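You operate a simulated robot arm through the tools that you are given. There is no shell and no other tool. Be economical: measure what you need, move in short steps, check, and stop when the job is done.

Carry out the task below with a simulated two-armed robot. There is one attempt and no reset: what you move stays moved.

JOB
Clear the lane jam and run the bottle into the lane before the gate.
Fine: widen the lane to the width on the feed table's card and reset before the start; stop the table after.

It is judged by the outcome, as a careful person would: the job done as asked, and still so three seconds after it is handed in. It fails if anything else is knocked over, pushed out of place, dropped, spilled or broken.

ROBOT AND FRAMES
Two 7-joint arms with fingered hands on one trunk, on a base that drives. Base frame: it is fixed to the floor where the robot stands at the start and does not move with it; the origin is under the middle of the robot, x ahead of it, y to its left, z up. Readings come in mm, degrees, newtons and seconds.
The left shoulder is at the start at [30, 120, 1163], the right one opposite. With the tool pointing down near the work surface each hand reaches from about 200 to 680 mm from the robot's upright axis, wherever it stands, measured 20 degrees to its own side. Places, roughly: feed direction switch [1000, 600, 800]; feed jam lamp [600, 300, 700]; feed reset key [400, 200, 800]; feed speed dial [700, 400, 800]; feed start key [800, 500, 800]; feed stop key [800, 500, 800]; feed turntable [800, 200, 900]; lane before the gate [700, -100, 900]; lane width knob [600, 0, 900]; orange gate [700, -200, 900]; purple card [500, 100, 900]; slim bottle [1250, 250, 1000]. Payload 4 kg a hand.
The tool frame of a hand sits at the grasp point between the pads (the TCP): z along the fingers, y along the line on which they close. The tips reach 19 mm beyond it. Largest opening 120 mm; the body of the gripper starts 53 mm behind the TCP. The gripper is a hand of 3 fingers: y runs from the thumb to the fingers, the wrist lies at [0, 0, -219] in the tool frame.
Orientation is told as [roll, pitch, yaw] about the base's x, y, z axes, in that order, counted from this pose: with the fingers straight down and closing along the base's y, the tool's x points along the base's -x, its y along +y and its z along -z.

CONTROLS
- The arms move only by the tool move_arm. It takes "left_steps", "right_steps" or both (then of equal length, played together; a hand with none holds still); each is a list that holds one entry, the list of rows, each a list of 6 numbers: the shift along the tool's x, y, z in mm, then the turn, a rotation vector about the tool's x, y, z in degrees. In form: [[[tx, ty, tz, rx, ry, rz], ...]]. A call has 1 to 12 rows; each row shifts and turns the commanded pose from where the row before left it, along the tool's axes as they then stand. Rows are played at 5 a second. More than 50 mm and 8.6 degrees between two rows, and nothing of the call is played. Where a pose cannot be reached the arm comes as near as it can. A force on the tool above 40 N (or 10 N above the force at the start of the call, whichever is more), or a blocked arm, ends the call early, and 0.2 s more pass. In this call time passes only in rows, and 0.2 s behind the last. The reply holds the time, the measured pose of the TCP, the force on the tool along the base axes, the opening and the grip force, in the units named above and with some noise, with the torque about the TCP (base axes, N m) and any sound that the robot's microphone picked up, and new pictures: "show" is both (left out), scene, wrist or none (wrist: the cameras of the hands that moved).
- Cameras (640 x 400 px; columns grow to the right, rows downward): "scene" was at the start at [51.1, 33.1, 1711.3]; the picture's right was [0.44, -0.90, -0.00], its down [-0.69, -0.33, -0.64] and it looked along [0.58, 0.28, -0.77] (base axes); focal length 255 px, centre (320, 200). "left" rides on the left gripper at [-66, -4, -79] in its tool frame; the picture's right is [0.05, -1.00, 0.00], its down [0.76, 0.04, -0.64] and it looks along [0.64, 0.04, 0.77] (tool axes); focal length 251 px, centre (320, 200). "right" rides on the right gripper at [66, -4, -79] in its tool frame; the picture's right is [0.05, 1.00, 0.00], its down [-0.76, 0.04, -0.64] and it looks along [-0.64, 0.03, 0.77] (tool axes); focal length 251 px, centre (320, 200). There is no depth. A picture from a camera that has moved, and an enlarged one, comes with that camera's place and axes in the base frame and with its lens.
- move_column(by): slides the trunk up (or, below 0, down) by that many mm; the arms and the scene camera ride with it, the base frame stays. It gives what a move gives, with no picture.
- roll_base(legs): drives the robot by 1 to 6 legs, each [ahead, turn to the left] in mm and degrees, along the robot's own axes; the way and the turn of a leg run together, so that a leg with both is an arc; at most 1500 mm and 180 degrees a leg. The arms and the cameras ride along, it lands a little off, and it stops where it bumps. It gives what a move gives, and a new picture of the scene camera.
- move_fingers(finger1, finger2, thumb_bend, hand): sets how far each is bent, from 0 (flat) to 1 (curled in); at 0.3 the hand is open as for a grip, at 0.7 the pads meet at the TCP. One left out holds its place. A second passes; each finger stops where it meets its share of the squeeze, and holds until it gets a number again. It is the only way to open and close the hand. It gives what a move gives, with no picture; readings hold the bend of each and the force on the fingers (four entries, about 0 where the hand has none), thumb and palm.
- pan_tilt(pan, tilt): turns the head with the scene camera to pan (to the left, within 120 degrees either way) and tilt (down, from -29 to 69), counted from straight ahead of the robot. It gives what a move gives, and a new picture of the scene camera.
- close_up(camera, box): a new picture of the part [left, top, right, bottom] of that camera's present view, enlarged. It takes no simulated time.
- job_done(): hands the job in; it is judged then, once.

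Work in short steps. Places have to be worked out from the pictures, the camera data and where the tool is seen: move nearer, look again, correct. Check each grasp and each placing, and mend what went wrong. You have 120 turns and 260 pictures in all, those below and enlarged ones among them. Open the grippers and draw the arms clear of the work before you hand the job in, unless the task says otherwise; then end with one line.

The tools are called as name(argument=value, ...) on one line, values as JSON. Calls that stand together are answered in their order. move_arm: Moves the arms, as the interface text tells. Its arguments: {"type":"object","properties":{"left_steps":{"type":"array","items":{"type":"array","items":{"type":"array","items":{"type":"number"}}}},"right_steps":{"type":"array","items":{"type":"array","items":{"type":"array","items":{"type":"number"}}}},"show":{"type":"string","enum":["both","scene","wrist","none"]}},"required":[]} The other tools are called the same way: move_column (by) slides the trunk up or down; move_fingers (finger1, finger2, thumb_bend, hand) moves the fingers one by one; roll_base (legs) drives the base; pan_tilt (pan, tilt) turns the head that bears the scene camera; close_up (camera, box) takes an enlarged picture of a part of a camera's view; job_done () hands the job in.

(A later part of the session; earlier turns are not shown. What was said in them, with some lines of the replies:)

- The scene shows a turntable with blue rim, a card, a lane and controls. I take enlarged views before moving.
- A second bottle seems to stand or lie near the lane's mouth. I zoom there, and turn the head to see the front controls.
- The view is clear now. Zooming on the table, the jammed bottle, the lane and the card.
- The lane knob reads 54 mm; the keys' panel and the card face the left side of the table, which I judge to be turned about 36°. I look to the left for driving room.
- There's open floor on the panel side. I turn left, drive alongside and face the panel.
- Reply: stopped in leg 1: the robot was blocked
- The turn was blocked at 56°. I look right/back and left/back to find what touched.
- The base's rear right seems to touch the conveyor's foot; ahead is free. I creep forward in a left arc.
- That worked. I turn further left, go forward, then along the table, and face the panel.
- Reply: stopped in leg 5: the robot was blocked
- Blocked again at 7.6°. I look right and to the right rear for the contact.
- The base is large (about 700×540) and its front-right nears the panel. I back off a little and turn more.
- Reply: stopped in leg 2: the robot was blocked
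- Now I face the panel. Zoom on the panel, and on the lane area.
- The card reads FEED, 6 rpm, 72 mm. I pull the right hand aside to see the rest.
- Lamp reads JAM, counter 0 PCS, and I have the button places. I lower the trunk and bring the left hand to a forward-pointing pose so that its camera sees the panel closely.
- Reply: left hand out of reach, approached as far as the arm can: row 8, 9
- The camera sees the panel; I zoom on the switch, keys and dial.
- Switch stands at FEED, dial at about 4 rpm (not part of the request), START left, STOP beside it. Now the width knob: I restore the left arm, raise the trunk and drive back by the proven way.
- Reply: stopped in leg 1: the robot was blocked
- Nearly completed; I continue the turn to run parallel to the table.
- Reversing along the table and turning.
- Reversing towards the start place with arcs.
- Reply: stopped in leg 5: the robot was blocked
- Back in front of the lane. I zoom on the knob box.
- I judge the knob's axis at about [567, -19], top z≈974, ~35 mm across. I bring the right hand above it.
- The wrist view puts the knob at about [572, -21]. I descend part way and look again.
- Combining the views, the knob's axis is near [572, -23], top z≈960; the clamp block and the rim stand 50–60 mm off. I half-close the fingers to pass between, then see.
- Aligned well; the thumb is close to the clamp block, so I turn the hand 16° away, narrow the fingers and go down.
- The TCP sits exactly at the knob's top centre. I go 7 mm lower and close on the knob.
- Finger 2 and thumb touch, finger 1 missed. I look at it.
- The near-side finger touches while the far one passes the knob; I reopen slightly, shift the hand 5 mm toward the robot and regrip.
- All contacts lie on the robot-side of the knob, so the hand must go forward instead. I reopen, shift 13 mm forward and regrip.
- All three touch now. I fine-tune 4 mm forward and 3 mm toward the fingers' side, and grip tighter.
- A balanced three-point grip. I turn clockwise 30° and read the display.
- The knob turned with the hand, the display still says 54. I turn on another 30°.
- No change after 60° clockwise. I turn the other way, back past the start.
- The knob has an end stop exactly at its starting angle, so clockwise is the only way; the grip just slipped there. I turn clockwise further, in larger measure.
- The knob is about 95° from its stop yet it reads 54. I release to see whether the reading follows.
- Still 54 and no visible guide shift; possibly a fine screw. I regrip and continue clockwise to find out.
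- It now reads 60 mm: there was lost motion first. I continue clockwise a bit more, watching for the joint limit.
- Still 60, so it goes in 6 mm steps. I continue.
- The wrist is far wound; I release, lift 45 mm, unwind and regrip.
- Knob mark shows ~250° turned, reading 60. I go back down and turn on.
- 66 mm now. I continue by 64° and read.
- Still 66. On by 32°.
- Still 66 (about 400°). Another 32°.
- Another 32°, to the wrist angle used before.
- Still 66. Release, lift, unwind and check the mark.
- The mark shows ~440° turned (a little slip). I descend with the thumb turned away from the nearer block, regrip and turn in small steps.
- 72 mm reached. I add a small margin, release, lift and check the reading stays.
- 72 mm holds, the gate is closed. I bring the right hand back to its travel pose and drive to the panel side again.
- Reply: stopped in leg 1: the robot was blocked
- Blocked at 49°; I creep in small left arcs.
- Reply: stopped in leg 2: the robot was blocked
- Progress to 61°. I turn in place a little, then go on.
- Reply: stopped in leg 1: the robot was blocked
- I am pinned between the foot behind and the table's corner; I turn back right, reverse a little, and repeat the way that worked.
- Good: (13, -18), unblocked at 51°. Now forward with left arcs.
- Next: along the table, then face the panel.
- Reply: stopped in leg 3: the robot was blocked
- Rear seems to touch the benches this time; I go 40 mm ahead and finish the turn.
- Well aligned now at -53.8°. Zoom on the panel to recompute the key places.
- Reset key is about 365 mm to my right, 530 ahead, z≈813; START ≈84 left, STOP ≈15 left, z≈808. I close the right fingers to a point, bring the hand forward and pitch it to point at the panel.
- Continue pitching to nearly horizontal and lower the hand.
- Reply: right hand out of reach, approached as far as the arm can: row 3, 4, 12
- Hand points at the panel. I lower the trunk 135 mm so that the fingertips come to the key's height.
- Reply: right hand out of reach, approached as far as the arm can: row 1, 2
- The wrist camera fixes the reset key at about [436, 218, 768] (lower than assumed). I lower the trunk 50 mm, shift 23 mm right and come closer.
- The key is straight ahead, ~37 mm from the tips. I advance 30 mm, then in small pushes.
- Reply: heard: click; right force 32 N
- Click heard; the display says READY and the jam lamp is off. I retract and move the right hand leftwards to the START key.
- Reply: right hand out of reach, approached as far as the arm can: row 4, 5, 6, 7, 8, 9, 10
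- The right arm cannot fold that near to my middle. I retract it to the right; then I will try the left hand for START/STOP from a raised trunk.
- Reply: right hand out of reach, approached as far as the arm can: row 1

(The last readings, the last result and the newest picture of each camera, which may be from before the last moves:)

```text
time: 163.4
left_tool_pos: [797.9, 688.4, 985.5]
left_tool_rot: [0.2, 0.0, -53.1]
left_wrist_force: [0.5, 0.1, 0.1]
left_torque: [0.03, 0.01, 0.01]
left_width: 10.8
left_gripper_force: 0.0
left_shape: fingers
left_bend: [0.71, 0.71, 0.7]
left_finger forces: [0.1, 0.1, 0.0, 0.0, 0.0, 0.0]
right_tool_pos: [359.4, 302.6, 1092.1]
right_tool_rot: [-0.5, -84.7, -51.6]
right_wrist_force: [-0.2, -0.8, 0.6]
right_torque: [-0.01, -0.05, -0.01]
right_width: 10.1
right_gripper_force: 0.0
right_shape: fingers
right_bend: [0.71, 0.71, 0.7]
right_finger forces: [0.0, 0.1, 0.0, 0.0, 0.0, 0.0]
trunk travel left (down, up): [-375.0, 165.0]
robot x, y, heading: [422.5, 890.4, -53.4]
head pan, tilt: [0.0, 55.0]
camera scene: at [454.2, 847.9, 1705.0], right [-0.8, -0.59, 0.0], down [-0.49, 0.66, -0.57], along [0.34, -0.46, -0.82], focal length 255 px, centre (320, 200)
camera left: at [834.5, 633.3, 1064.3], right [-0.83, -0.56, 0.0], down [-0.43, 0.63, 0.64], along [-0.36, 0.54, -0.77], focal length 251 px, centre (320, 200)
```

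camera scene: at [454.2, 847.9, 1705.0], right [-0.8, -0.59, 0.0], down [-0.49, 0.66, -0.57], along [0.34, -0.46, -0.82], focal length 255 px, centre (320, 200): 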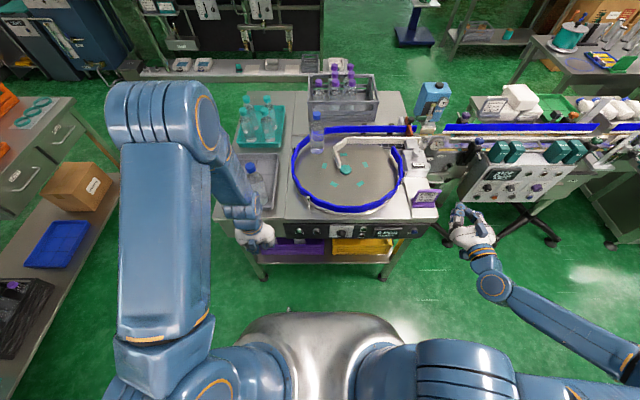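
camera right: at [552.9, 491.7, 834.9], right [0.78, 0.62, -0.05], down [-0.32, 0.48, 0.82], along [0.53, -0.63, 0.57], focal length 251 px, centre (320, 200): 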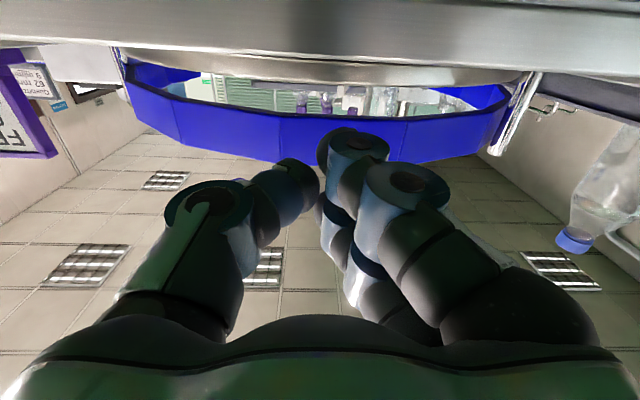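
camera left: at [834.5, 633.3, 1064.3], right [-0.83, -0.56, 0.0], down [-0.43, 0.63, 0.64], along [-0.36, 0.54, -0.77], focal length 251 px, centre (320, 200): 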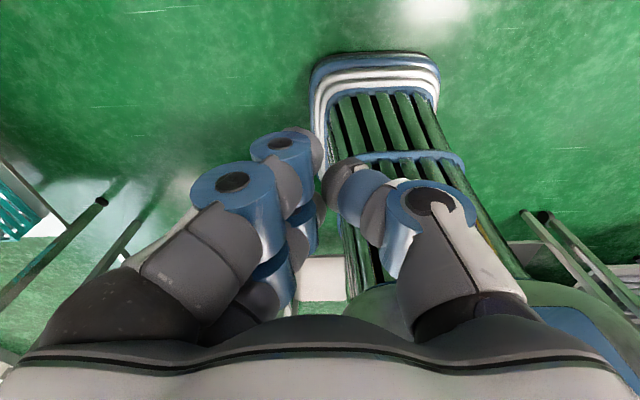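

Left hand at ~387 ahead, 181 left, z 985. I lower it on and begin pitching.

move_arm(left_steps=[[[0, -15, 45, 0, 0, 0], [0, -15, 45, 0, 0, 0], [0, -15, 40, 0, 0, 0], [0, 0, 0, 0, -8.5, 0], [0, 0, 0, 0, -8.5, 0], [0, 0, 0, 0, -8.5, 0], [0, 0, 0, 0, -8.5, 0], [0, 0, 0, 0, -8.5, 0], [0, 0, 0, 0, -8.5, 0], [0, 0, 0, 0, -8.5, 0]]], show="both")

```text
time: 165.6
left_tool_pos: [761.9, 659.1, 854.5]
left_tool_rot: [0.2, -59.6, -53.1]
left_wrist_force: [-0.5, -0.8, 0.3]
left_torque: [0.0, 0.02, 0.03]
left_width: 10.6
left_gripper_force: 0.0
left_shape: fingers
left_bend: [0.71, 0.71, 0.7]
left_finger forces: [0.0, 0.0, 0.0, 0.0, 0.0, 0.0]
right_tool_pos: [359.5, 303.7, 1093.0]
right_tool_rot: [-0.7, -84.7, -51.5]
right_wrist_force: [0.3, 0.9, -0.3]
right_torque: [0.02, 0.01, -0.01]
right_width: 10.2
right_gripper_force: 0.0
right_shape: fingers
right_bend: [0.71, 0.71, 0.7]
right_finger forces: [0.0, 0.0, 0.1, 0.0, 0.0, 0.1]
trunk travel left (down, up): [-375.0, 165.0]
robot x, y, heading: [421.3, 890.9, -53.6]
head pan, tilt: [0.0, 55.0]
camera scene: at [453.8, 849.3, 1705.0], right [-0.8, -0.59, 0.0], down [-0.49, 0.66, -0.57], along [0.34, -0.46, -0.82], focal length 255 px, centre (320, 200)
camera left: at [739.2, 684.7, 951.4], right [-0.81, -0.58, -0.05], down [-0.53, 0.78, -0.33], along [0.23, -0.25, -0.94], focal length 251 px, centre (320, 200)
```

scene: 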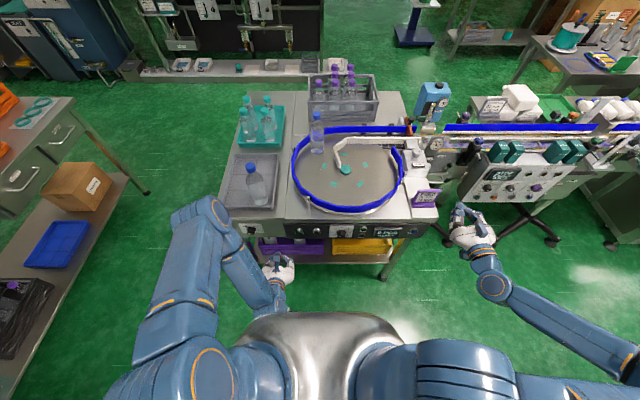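
left: 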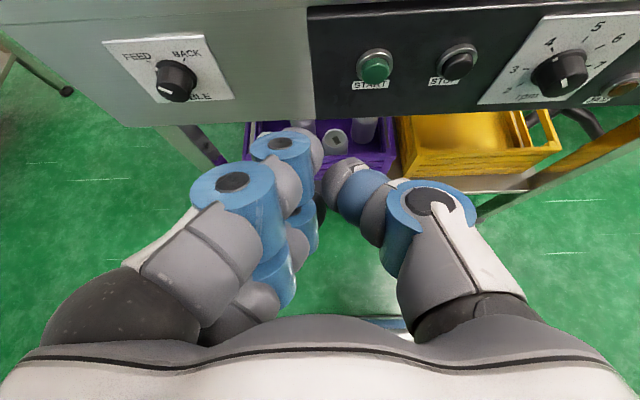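

No reach trouble this way. START computes to [819, 497, 765]. I pitch to 80° and move to ~35 mm before it.

move_arm(left_steps=[[[0, 0, 0, 0, -7, 0], [0, 0, 0, 0, -7, 0], [0, 0, 0, 0, -6.4, 0], [17, -12.7, 30.7, 0, 0, 0], [17, -12.7, 30.7, 0, 0, 0], [17, -12.7, 30.7, 0, 0, 0], [17, -12.7, 30.7, 0, 0, 0]]], show="both")

```text
time: 167.2
left_tool_pos: [782.7, 557.0, 779.4]
left_tool_rot: [0.7, -79.9, -53.6]
left_wrist_force: [-0.3, 0.1, 0.5]
left_torque: [-0.03, -0.03, 0.03]
left_width: 10.4
left_gripper_force: 0.1
left_shape: fingers
left_bend: [0.71, 0.71, 0.7]
left_finger forces: [0.0, 0.0, 0.0, 0.1, 0.1, 0.1]
left hand out of reach, approached as far as the arm can: row 7
right_tool_pos: [358.7, 303.0, 1094.1]
right_tool_rot: [-0.8, -84.7, -51.4]
right_wrist_force: [-0.1, 0.3, -0.9]
right_torque: [0.03, 0.01, 0.0]
right_width: 10.1
right_gripper_force: 0.0
right_shape: fingers
right_bend: [0.71, 0.71, 0.7]
right_finger forces: [0.1, 0.0, 0.1, 0.1, 0.0, 0.0]
trunk travel left (down, up): [-375.0, 165.0]
robot x, y, heading: [421.4, 892.6, -53.6]
head pan, tilt: [0.0, 55.0]
camera scene: at [453.7, 849.4, 1705.1], right [-0.8, -0.59, 0.0], down [-0.49, 0.66, -0.57], along [0.34, -0.46, -0.82], focal length 255 px, centre (320, 200)
camera left: at [739.4, 608.9, 859.2], right [-0.8, -0.59, -0.06], down [-0.43, 0.64, -0.64], along [0.42, -0.49, -0.77], focal length 251 px, centre (320, 200)
```

scene: 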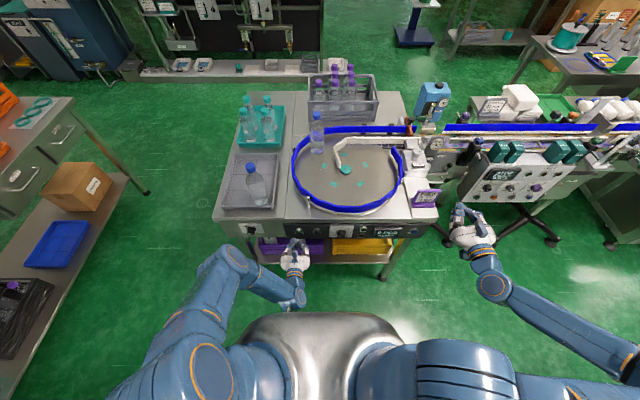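
left: 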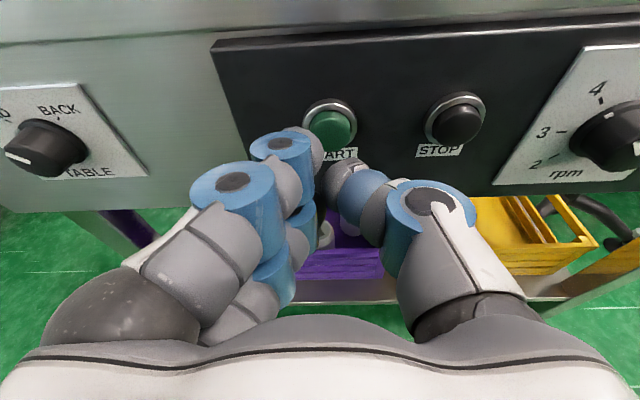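

START is straight ahead, ~50 mm from the tips. Pushing.

move_arm(left_steps=[[[0, -6, 18, 0, 0, 0], [0, 0, 18, 0, 0, 0], [0, 0, 8, 0, 0, 0], [0, 0, 4, 0, 0, 0], [0, 0, 4, 0, 0, 0], [0, 0, 4, 0, 0, 0]]], show="both")

```text
time: 168.4
left_tool_pos: [806.5, 518.8, 773.3]
left_tool_rot: [-0.7, -79.3, -52.6]
left_wrist_force: [-15.8, 15.6, 5.2]
left_torque: [-0.17, -0.12, -0.06]
left_width: 7.4
left_gripper_force: 11.6
left_shape: fingers
left_bend: [0.71, 0.71, 0.77]
left_finger forces: [3.8, 0.1, 0.0, 0.0, 19.3, 0.0]
left hand out of reach, approached as far as the arm can: row 2
right_tool_pos: [358.1, 303.5, 1093.9]
right_tool_rot: [-1.0, -84.8, -50.9]
right_wrist_force: [1.0, -0.3, -0.6]
right_torque: [-0.01, 0.01, 0.0]
right_width: 10.3
right_gripper_force: 0.1
right_shape: fingers
right_bend: [0.71, 0.71, 0.7]
right_finger forces: [0.0, 0.1, 0.1, 0.1, 0.0, 0.0]
trunk travel left (down, up): [-375.0, 165.0]
robot x, y, heading: [424.0, 891.1, -53.8]
head pan, tilt: [0.0, 55.0]
heard: click
stopped in row 5 (left hand): the force on the tool passed its limit at 42 N (the readings are from after the stop); the commanded pose is now the measured one
camera scene: at [452.7, 850.9, 1705.1], right [-0.8, -0.59, 0.0], down [-0.49, 0.66, -0.57], along [0.34, -0.46, -0.82], focal length 255 px, centre (320, 200)
camera left: at [764.4, 569.0, 854.1], right [-0.81, -0.59, -0.05], down [-0.43, 0.65, -0.63], along [0.4, -0.49, -0.77], focal length 251 px, centre (320, 200)
```

scene: 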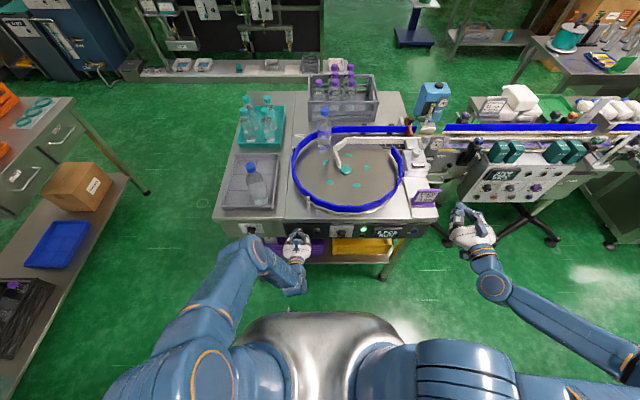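
left: 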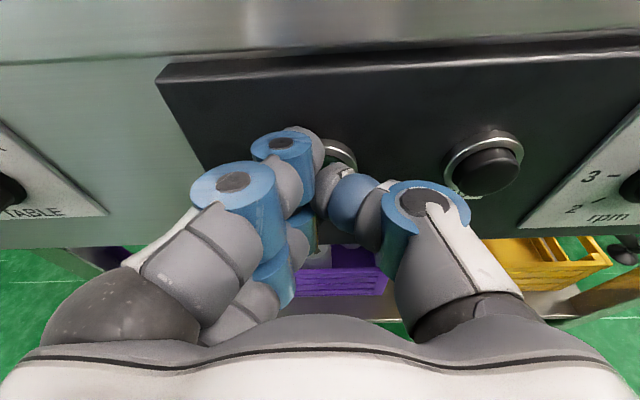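

Click: the table runs, the bottle has moved. I retract the hand and line it up with STOP while watching.

move_arm(left_steps=[[[0, 0, -20, 0, 0, 0], [0, 0, -20, 0, 0, 0], [0, -35, -5, 0, 0, 0], [0, -35, 0, 0, 0, 0]]], show="both")

close_up(camera="scene", box=[270, 95, 450, 240])

```text
time: 169.4
left_tool_pos: [737.4, 510.5, 799.6]
left_tool_rot: [0.5, -79.4, -53.7]
left_wrist_force: [0.1, -0.4, 0.4]
left_torque: [-0.02, 0.02, 0.04]
left_width: 10.3
left_gripper_force: 0.1
left_shape: fingers
left_bend: [0.71, 0.71, 0.7]
left_finger forces: [0.0, 0.0, 0.0, 0.0, 0.1, 0.1]
left hand out of reach, approached as far as the arm can: row 3, 4
right_tool_pos: [358.0, 301.7, 1092.7]
right_tool_rot: [0.1, -84.7, -52.1]
right_wrist_force: [-0.2, 0.5, 0.2]
right_torque: [0.01, 0.04, -0.01]
right_width: 10.1
right_gripper_force: 0.1
right_shape: fingers
right_bend: [0.71, 0.71, 0.7]
right_finger forces: [0.1, 0.0, 0.0, 0.0, 0.0, 0.1]
trunk travel left (down, up): [-375.0, 165.0]
robot x, y, heading: [423.6, 893.1, -53.8]
head pan, tilt: [0.0, 55.0]
camera scene: at [452.1, 848.1, 1705.0], right [-0.8, -0.59, 0.0], down [-0.49, 0.66, -0.57], along [0.34, -0.46, -0.82], focal length 255 px, centre (320, 200)
camera left: at [694.9, 560.1, 879.4], right [-0.81, -0.59, -0.05], down [-0.43, 0.64, -0.63], along [0.41, -0.49, -0.77], focal length 251 px, centre (320, 200)
```

scene: 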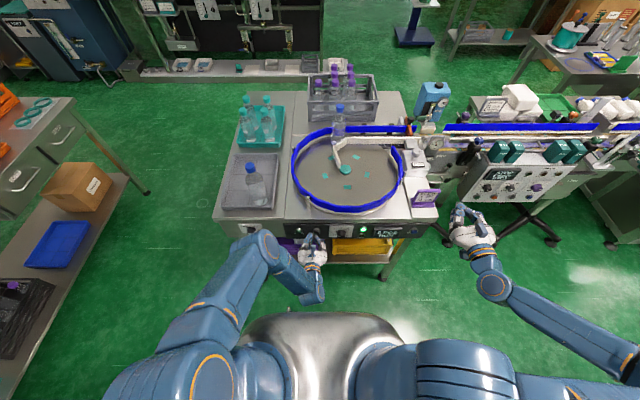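
left: 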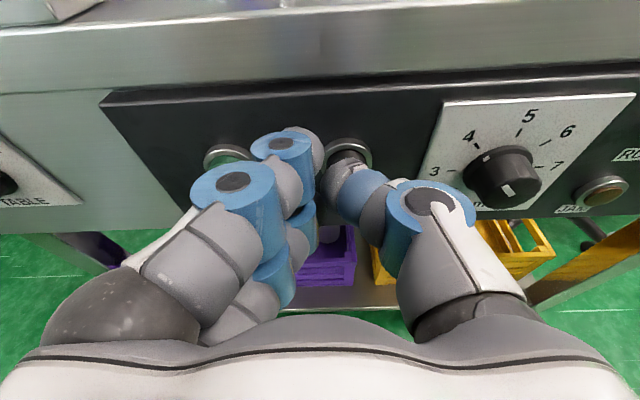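

```text
2.76 times, centred on (360, 168) of scene
camera zoom: at [452.1, 848.1, 1705.0], right [-0.8, -0.59, 0.0], down [-0.49, 0.66, -0.57], along [0.34, -0.46, -0.82], focal length 704 px, centre (210, 290)
```

zoom: 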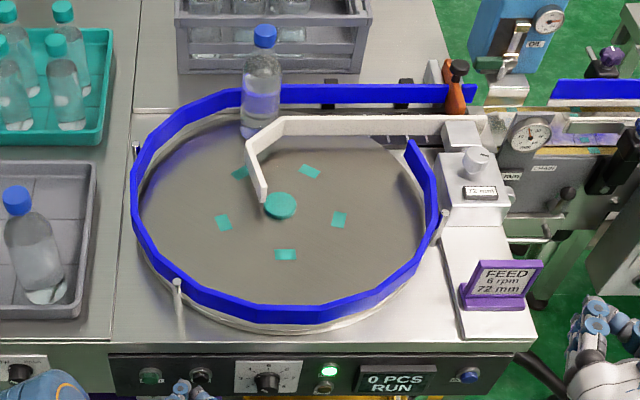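

RUN lit; the bottle is being carried toward the lane. I align with STOP: trunk 22 mm lower, 13 mm right; and watch the bottle.

move_column(by=-25)

move_arm(left_steps=[[[0, -13, 0, 0, 0, 0]]], show="both")

close_up(camera="scene", box=[270, 85, 450, 230])

```text
time: 170.1
left_tool_pos: [738.1, 511.5, 773.1]
left_tool_rot: [-0.3, -79.4, -52.9]
left_wrist_force: [-0.4, -0.1, -0.4]
left_torque: [0.02, 0.03, 0.01]
left_width: 10.0
left_gripper_force: 0.0
left_shape: fingers
left_bend: [0.71, 0.71, 0.7]
left_finger forces: [0.1, 0.1, 0.1, 0.0, 0.1, 0.0]
right_tool_pos: [359.5, 303.2, 1069.1]
right_tool_rot: [-0.8, -84.9, -51.2]
right_wrist_force: [0.0, 0.2, -0.7]
right_torque: [0.0, 0.02, 0.03]
right_width: 10.3
right_gripper_force: 0.1
right_shape: fingers
right_bend: [0.71, 0.71, 0.7]
right_finger forces: [0.1, 0.0, 0.0, 0.0, 0.0, 0.0]
trunk travel left (down, up): [-350.0, 190.0]
robot x, y, heading: [421.1, 892.4, -53.2]
head pan, tilt: [0.0, 55.0]
```

```text
time: 170.5
left_tool_pos: [730.8, 499.4, 780.6]
left_tool_rot: [-0.2, -79.4, -53.0]
left_wrist_force: [0.8, 0.4, -0.3]
left_torque: [-0.03, -0.02, 0.02]
left_width: 10.3
left_gripper_force: 0.1
left_shape: fingers
left_bend: [0.71, 0.71, 0.7]
left_finger forces: [0.1, 0.0, 0.0, 0.0, 0.0, 0.0]
left hand out of reach, approached as far as the arm can: row 1
right_tool_pos: [359.7, 302.7, 1069.0]
right_tool_rot: [-0.5, -84.8, -51.5]
right_wrist_force: [-0.2, 0.2, 0.2]
right_torque: [-0.02, -0.06, -0.04]
right_width: 10.2
right_gripper_force: 0.0
right_shape: fingers
right_bend: [0.71, 0.71, 0.7]
right_finger forces: [0.1, 0.0, 0.0, 0.1, 0.0, 0.0]
trunk travel left (down, up): [-350.0, 190.0]
robot x, y, heading: [419.1, 895.5, -53.6]
head pan, tilt: [0.0, 55.0]
camera scene: at [453.3, 848.9, 1680.1], right [-0.8, -0.59, 0.0], down [-0.49, 0.66, -0.57], along [0.34, -0.46, -0.82], focal length 255 px, centre (320, 200)
camera left: at [688.5, 550.6, 860.8], right [-0.81, -0.59, -0.05], down [-0.43, 0.64, -0.63], along [0.41, -0.49, -0.77], focal length 251 px, centre (320, 200)
```

scene: 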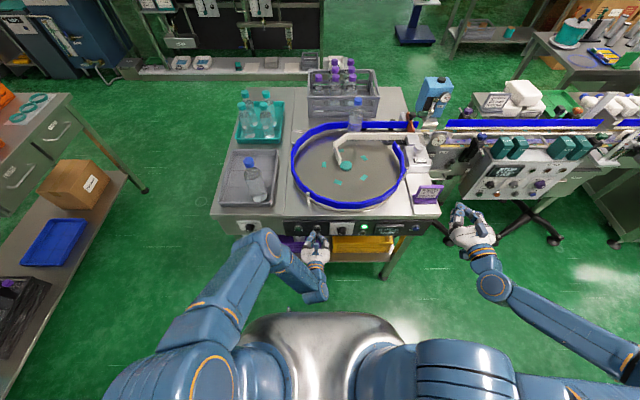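
left: 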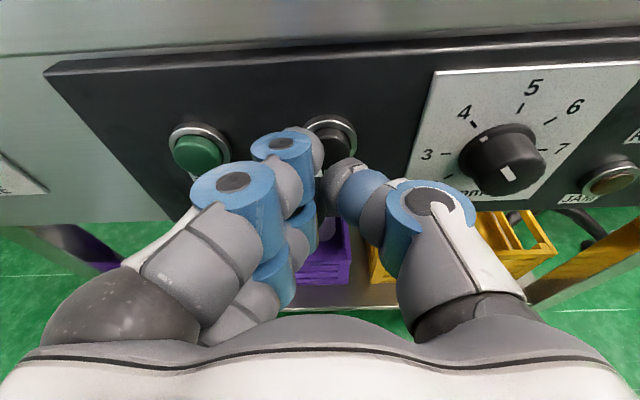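

```text
2.76 times, centred on (360, 158) of scene
camera zoom: at [453.3, 848.9, 1680.1], right [-0.8, -0.59, 0.0], down [-0.49, 0.66, -0.57], along [0.34, -0.46, -0.82], focal length 704 px, centre (210, 317)
```

zoom: 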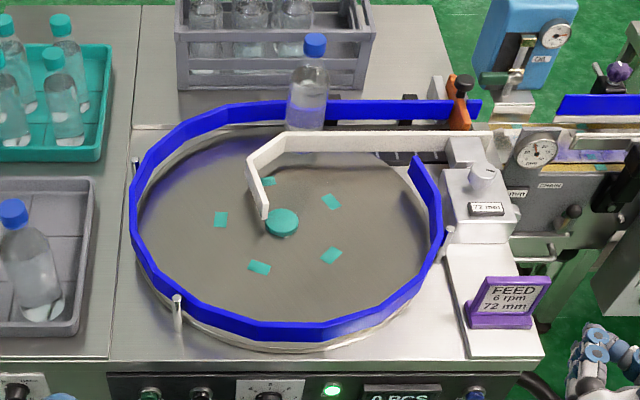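

The bottle is travelling in the lane. I wait two seconds and look.

move_arm(left_steps=[[[0, -3, 0, 0, 0, 0], [0, -3, 5, 0, 0, 0], [0, 0, 5, 0, 0, 0], [0, 0, 0, 0, 0, 0], [0, 0, 0, 0, 0, 0], [0, 0, 0, 0, 0, 0], [0, 0, 0, 0, 0, 0], [0, 0, 0, 0, 0, 0], [0, 0, 0, 0, 0, 0], [0, 0, 0, 0, 0, 0]]], show="wrist")

close_up(camera="scene", box=[290, 85, 450, 240])

```text
time: 172.7
left_tool_pos: [731.4, 489.6, 777.8]
left_tool_rot: [-0.2, -79.5, -53.1]
left_wrist_force: [-0.5, 0.2, -0.4]
left_torque: [0.01, -0.03, 0.01]
left_width: 10.1
left_gripper_force: 0.1
left_shape: fingers
left_bend: [0.71, 0.71, 0.7]
left_finger forces: [0.1, 0.1, 0.0, 0.1, 0.0, 0.0]
right_tool_pos: [359.5, 303.8, 1067.8]
right_tool_rot: [-0.6, -84.7, -51.5]
right_wrist_force: [-0.2, -0.2, -0.4]
right_torque: [0.0, 0.04, -0.01]
right_width: 10.2
right_gripper_force: 0.1
right_shape: fingers
right_bend: [0.71, 0.71, 0.7]
right_finger forces: [0.0, 0.0, 0.1, 0.1, 0.0, 0.0]
trunk travel left (down, up): [-350.0, 190.0]
robot x, y, heading: [420.5, 893.0, -53.4]
head pan, tilt: [0.0, 55.0]
camera left: at [689.4, 539.8, 859.1], right [-0.81, -0.59, -0.05], down [-0.43, 0.64, -0.63], along [0.41, -0.49, -0.77], focal length 251 px, centre (320, 200)
```

left: 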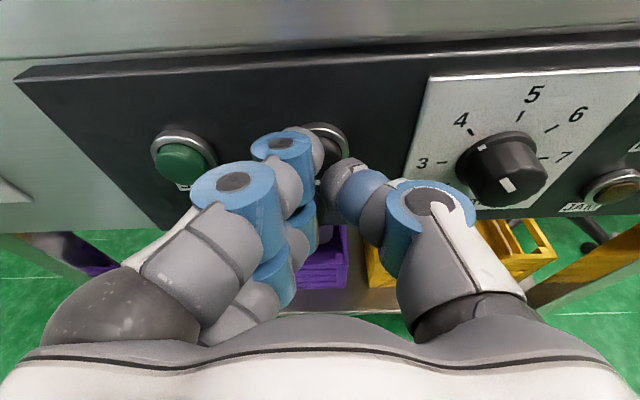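

```text
2.58 times, centred on (370, 162) of scene
camera zoom: at [453.6, 849.1, 1680.0], right [-0.8, -0.59, 0.0], down [-0.49, 0.66, -0.57], along [0.34, -0.46, -0.82], focal length 658 px, centre (191, 297)
```

zoom: 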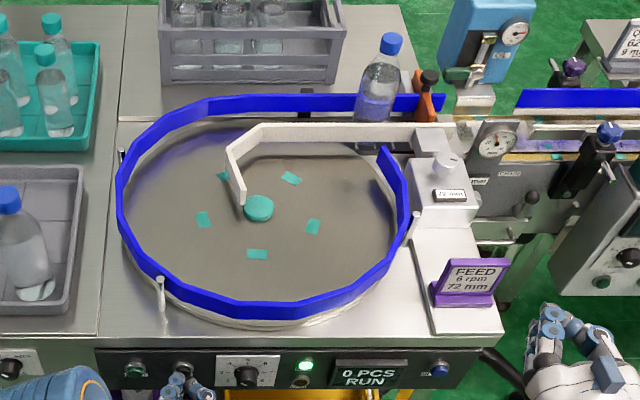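

The bottle is almost at the gate. One more second.

move_arm(left_steps=[[[0, 0, 0, 0, 0, 0], [0, 0, 0, 0, 0, 0], [0, 0, 0, 0, 0, 0], [0, 0, 0, 0, 0, 0], [0, 0, 0, 0, 0, 0], [0, 0, 0, 0, 0, 0]]], show="none")

close_up(camera="scene", box=[290, 85, 450, 240])

```text
time: 174.1
left_tool_pos: [730.6, 489.3, 779.4]
left_tool_rot: [-0.2, -79.4, -53.1]
left_wrist_force: [-0.3, 0.1, -0.7]
left_torque: [-0.01, -0.05, 0.0]
left_width: 10.2
left_gripper_force: 0.0
left_shape: fingers
left_bend: [0.71, 0.71, 0.7]
left_finger forces: [0.0, 0.1, 0.0, 0.0, 0.0, 0.0]
right_tool_pos: [359.0, 303.9, 1067.9]
right_tool_rot: [-0.7, -84.7, -51.4]
right_wrist_force: [-0.8, 0.5, 0.3]
right_torque: [-0.02, 0.0, 0.01]
right_width: 10.2
right_gripper_force: 0.1
right_shape: fingers
right_bend: [0.71, 0.71, 0.7]
right_finger forces: [0.0, 0.0, 0.1, 0.1, 0.0, 0.0]
trunk travel left (down, up): [-350.0, 190.0]
robot x, y, heading: [421.8, 893.7, -53.5]
head pan, tilt: [0.0, 55.0]
```

```text
2.58 times, centred on (370, 162) of scene
camera zoom: at [453.6, 849.1, 1680.0], right [-0.8, -0.59, 0.0], down [-0.49, 0.66, -0.57], along [0.34, -0.46, -0.82], focal length 658 px, centre (191, 297)
```

zoom: 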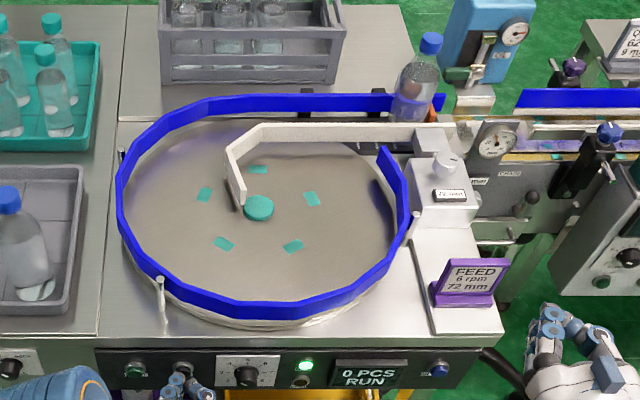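

The bottle stands at the gate. Pushing STOP, straight ahead ~31 mm.

move_arm(left_steps=[[[2, 0, 14, 0, 0, 0], [0, 0, 12, 0, 0, 0], [0, 0, 5, 0, 0, 0], [0, 0, 4, 0, 0, 0], [0, 0, 4, 0, 0, 0], [0, 0, 4, 0, 0, 0]]], show="wrist")

close_up(camera="scene", box=[290, 85, 450, 240])

```text
time: 175.0
left_tool_pos: [744.5, 473.8, 774.5]
left_tool_rot: [0.0, -78.5, -53.5]
left_wrist_force: [-11.0, 19.2, 3.8]
left_torque: [0.12, 0.03, 0.17]
left_width: 10.8
left_gripper_force: 12.2
left_shape: fingers
left_bend: [0.71, 0.71, 0.7]
left_finger forces: [4.5, 16.0, 0.1, 0.0, 4.0, 0.0]
left hand out of reach, approached as far as the arm can: row 1
right_tool_pos: [359.3, 305.3, 1069.6]
right_tool_rot: [-0.9, -84.8, -51.1]
right_wrist_force: [-0.2, 0.2, -0.2]
right_torque: [-0.03, -0.02, 0.03]
right_width: 10.3
right_gripper_force: 0.0
right_shape: fingers
right_bend: [0.71, 0.71, 0.7]
right_finger forces: [0.0, 0.0, 0.1, 0.1, 0.0, 0.0]
trunk travel left (down, up): [-350.0, 190.0]
robot x, y, heading: [422.9, 890.7, -53.6]
head pan, tilt: [0.0, 55.0]
heard: click
stopped in row 4 (left hand): the force on the tool passed its limit at 44 N (the readings are from after the stop); the commanded pose is now the measured one
camera left: at [702.8, 522.5, 854.4], right [-0.81, -0.59, -0.05], down [-0.43, 0.65, -0.62], along [0.4, -0.48, -0.78], focal length 251 px, centre (320, 200)
```

left: 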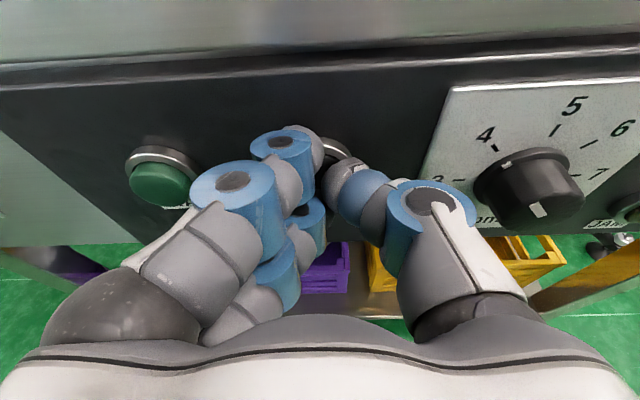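

```text
2.58 times, centred on (370, 162) of scene
camera zoom: at [452.3, 850.9, 1680.1], right [-0.8, -0.59, 0.0], down [-0.49, 0.66, -0.57], along [0.34, -0.46, -0.82], focal length 658 px, centre (191, 297)
```

zoom: 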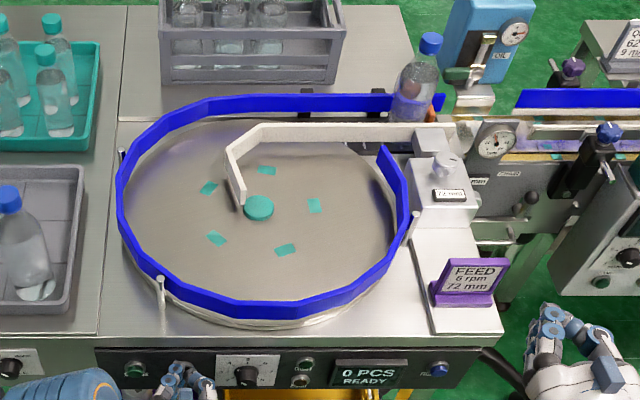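

Click; the display says READY, RUN is off and the table has stopped with the bottle at the gate. I retract both hands and open them.

move_arm(left_steps=[[[0, 0, -25, 0, 0, 0], [0, 0, -35, 0, 0, 0], [0, 20, -35, 0, 0, 0], [0, 30, -10, 0, 0, 0], [0, 30, 0, 0, 0, 0]]], right_steps=[[[0, 0, -25, 0, 0, 0], [0, 0, -25, 0, 0, 0], [0, 0, -20, 0, 0, 0], [0, 0, 0, 0, 0, 0], [0, 0, 0, 0, 0, 0]]], show="none")

move_fingers(hand="left", finger1=0.3, finger2=0.3, thumb_bend=0.3)

move_fingers(hand="right", finger1=0.3, finger2=0.3, thumb_bend=0.3)

pan_tilt(pan=-8, tilt=50)

close_up(camera="scene", box=[250, 110, 430, 260])

```text
time: 176.2
left_tool_pos: [750.6, 601.7, 796.2]
left_tool_rot: [-0.4, -78.8, -52.8]
left_wrist_force: [0.5, -0.1, -0.2]
left_torque: [0.02, 0.03, 0.01]
left_width: 10.5
left_gripper_force: 0.0
left_shape: fingers
left_bend: [0.71, 0.71, 0.7]
left_finger forces: [0.1, 0.0, 0.1, 0.0, 0.0, 0.0]
right_tool_pos: [317.0, 359.4, 1073.1]
right_tool_rot: [-1.0, -84.8, -51.0]
right_wrist_force: [0.2, 0.0, 0.9]
right_torque: [-0.02, 0.03, -0.01]
right_width: 10.2
right_gripper_force: 0.1
right_shape: fingers
right_bend: [0.71, 0.71, 0.7]
right_finger forces: [0.0, 0.0, 0.1, 0.0, 0.1, 0.1]
trunk travel left (down, up): [-350.0, 190.0]
robot x, y, heading: [420.4, 893.3, -53.8]
head pan, tilt: [0.0, 55.0]
```

```text
time: 177.2
left_tool_pos: [750.0, 601.4, 796.3]
left_tool_rot: [0.0, -78.8, -53.3]
left_wrist_force: [0.3, 0.1, 1.1]
left_torque: [0.0, -0.03, -0.01]
left_width: 127.9
left_gripper_force: 0.0
left_shape: fingers
left_bend: [0.3, 0.3, 0.3]
left_finger forces: [0.0, 0.1, 0.0, 0.1, 0.0, 0.1]
right_tool_pos: [316.2, 358.2, 1073.1]
right_tool_rot: [-0.6, -84.7, -51.6]
right_wrist_force: [0.3, 0.9, -0.5]
right_torque: [0.02, -0.01, 0.01]
right_width: 10.2
right_gripper_force: 0.1
right_shape: fingers
right_bend: [0.71, 0.71, 0.7]
right_finger forces: [0.0, 0.0, 0.0, 0.0, 0.0, 0.0]
trunk travel left (down, up): [-350.0, 190.0]
robot x, y, heading: [421.2, 891.3, -53.6]
head pan, tilt: [0.0, 55.0]
```

```text
time: 178.2
left_tool_pos: [751.1, 600.9, 794.6]
left_tool_rot: [0.0, -78.8, -53.2]
left_wrist_force: [-0.2, 1.1, 0.0]
left_torque: [0.01, -0.01, -0.01]
left_width: 127.9
left_gripper_force: 0.0
left_shape: fingers
left_bend: [0.3, 0.3, 0.3]
left_finger forces: [0.0, 0.0, 0.0, 0.0, 0.0, 0.1]
right_tool_pos: [315.7, 358.9, 1073.2]
right_tool_rot: [-0.5, -84.7, -51.5]
right_wrist_force: [0.1, 0.8, -0.9]
right_torque: [0.0, 0.0, 0.0]
right_width: 128.0
right_gripper_force: 0.0
right_shape: fingers
right_bend: [0.3, 0.3, 0.3]
right_finger forces: [0.0, 0.0, 0.0, 0.0, 0.0, 0.0]
trunk travel left (down, up): [-350.0, 190.0]
robot x, y, heading: [420.8, 894.0, -53.6]
head pan, tilt: [0.0, 55.0]
```

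```text
time: 178.9
left_tool_pos: [749.9, 600.0, 795.4]
left_tool_rot: [0.0, -78.8, -53.3]
left_wrist_force: [0.4, 0.4, -0.1]
left_torque: [0.0, 0.0, -0.02]
left_width: 128.2
left_gripper_force: 0.0
left_shape: fingers
left_bend: [0.3, 0.3, 0.3]
left_finger forces: [0.0, 0.1, 0.0, 0.0, 0.1, 0.1]
right_tool_pos: [315.7, 357.6, 1072.7]
right_tool_rot: [-0.8, -84.7, -51.4]
right_wrist_force: [0.1, 0.7, 0.1]
right_torque: [0.01, 0.0, 0.02]
right_width: 127.8
right_gripper_force: 0.0
right_shape: fingers
right_bend: [0.3, 0.3, 0.3]
right_finger forces: [0.1, 0.0, 0.1, 0.1, 0.0, 0.0]
trunk travel left (down, up): [-350.0, 190.0]
robot x, y, heading: [423.7, 894.9, -53.9]
head pan, tilt: [-8.0, 50.0]
camera scene: at [447.3, 839.7, 1686.5], right [-0.88, -0.48, 0.0], down [-0.36, 0.67, -0.64], along [0.31, -0.56, -0.77], focal length 255 px, centre (320, 200)
```

scene: 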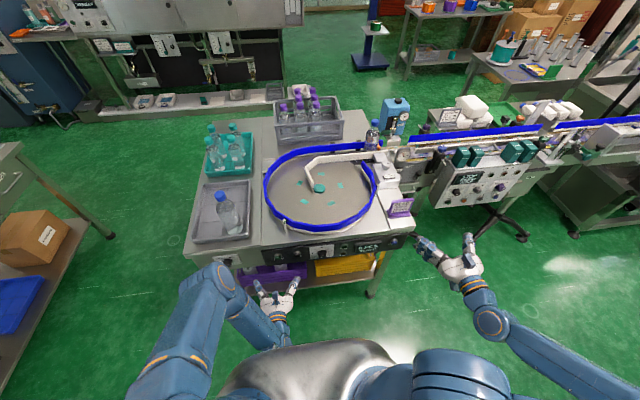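

```text
2.67 times, centred on (340, 185) of scene
camera zoom: at [447.3, 839.7, 1686.5], right [-0.88, -0.48, 0.0], down [-0.36, 0.67, -0.64], along [0.31, -0.56, -0.77], focal length 680 px, centre (267, 240)
```

zoom: 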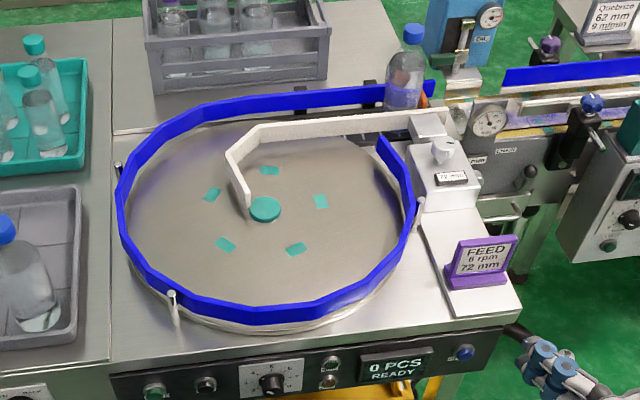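

The bottle stands upright before the closed gate. The lane reads 72 mm, the jam is reset and the table is stopped. Both hands are open and clear, so I hand the job in.

job_done()

```text
The job is handed in.
```

The jam is cleared and the bottle stands upright in the lane before the closed gate; the lane was widened to 72 mm, then reset before the start, and the table is stopped. I left the speed dial at about 4 rpm, though the card says 6 rpm, because you didn't ask me to change it.
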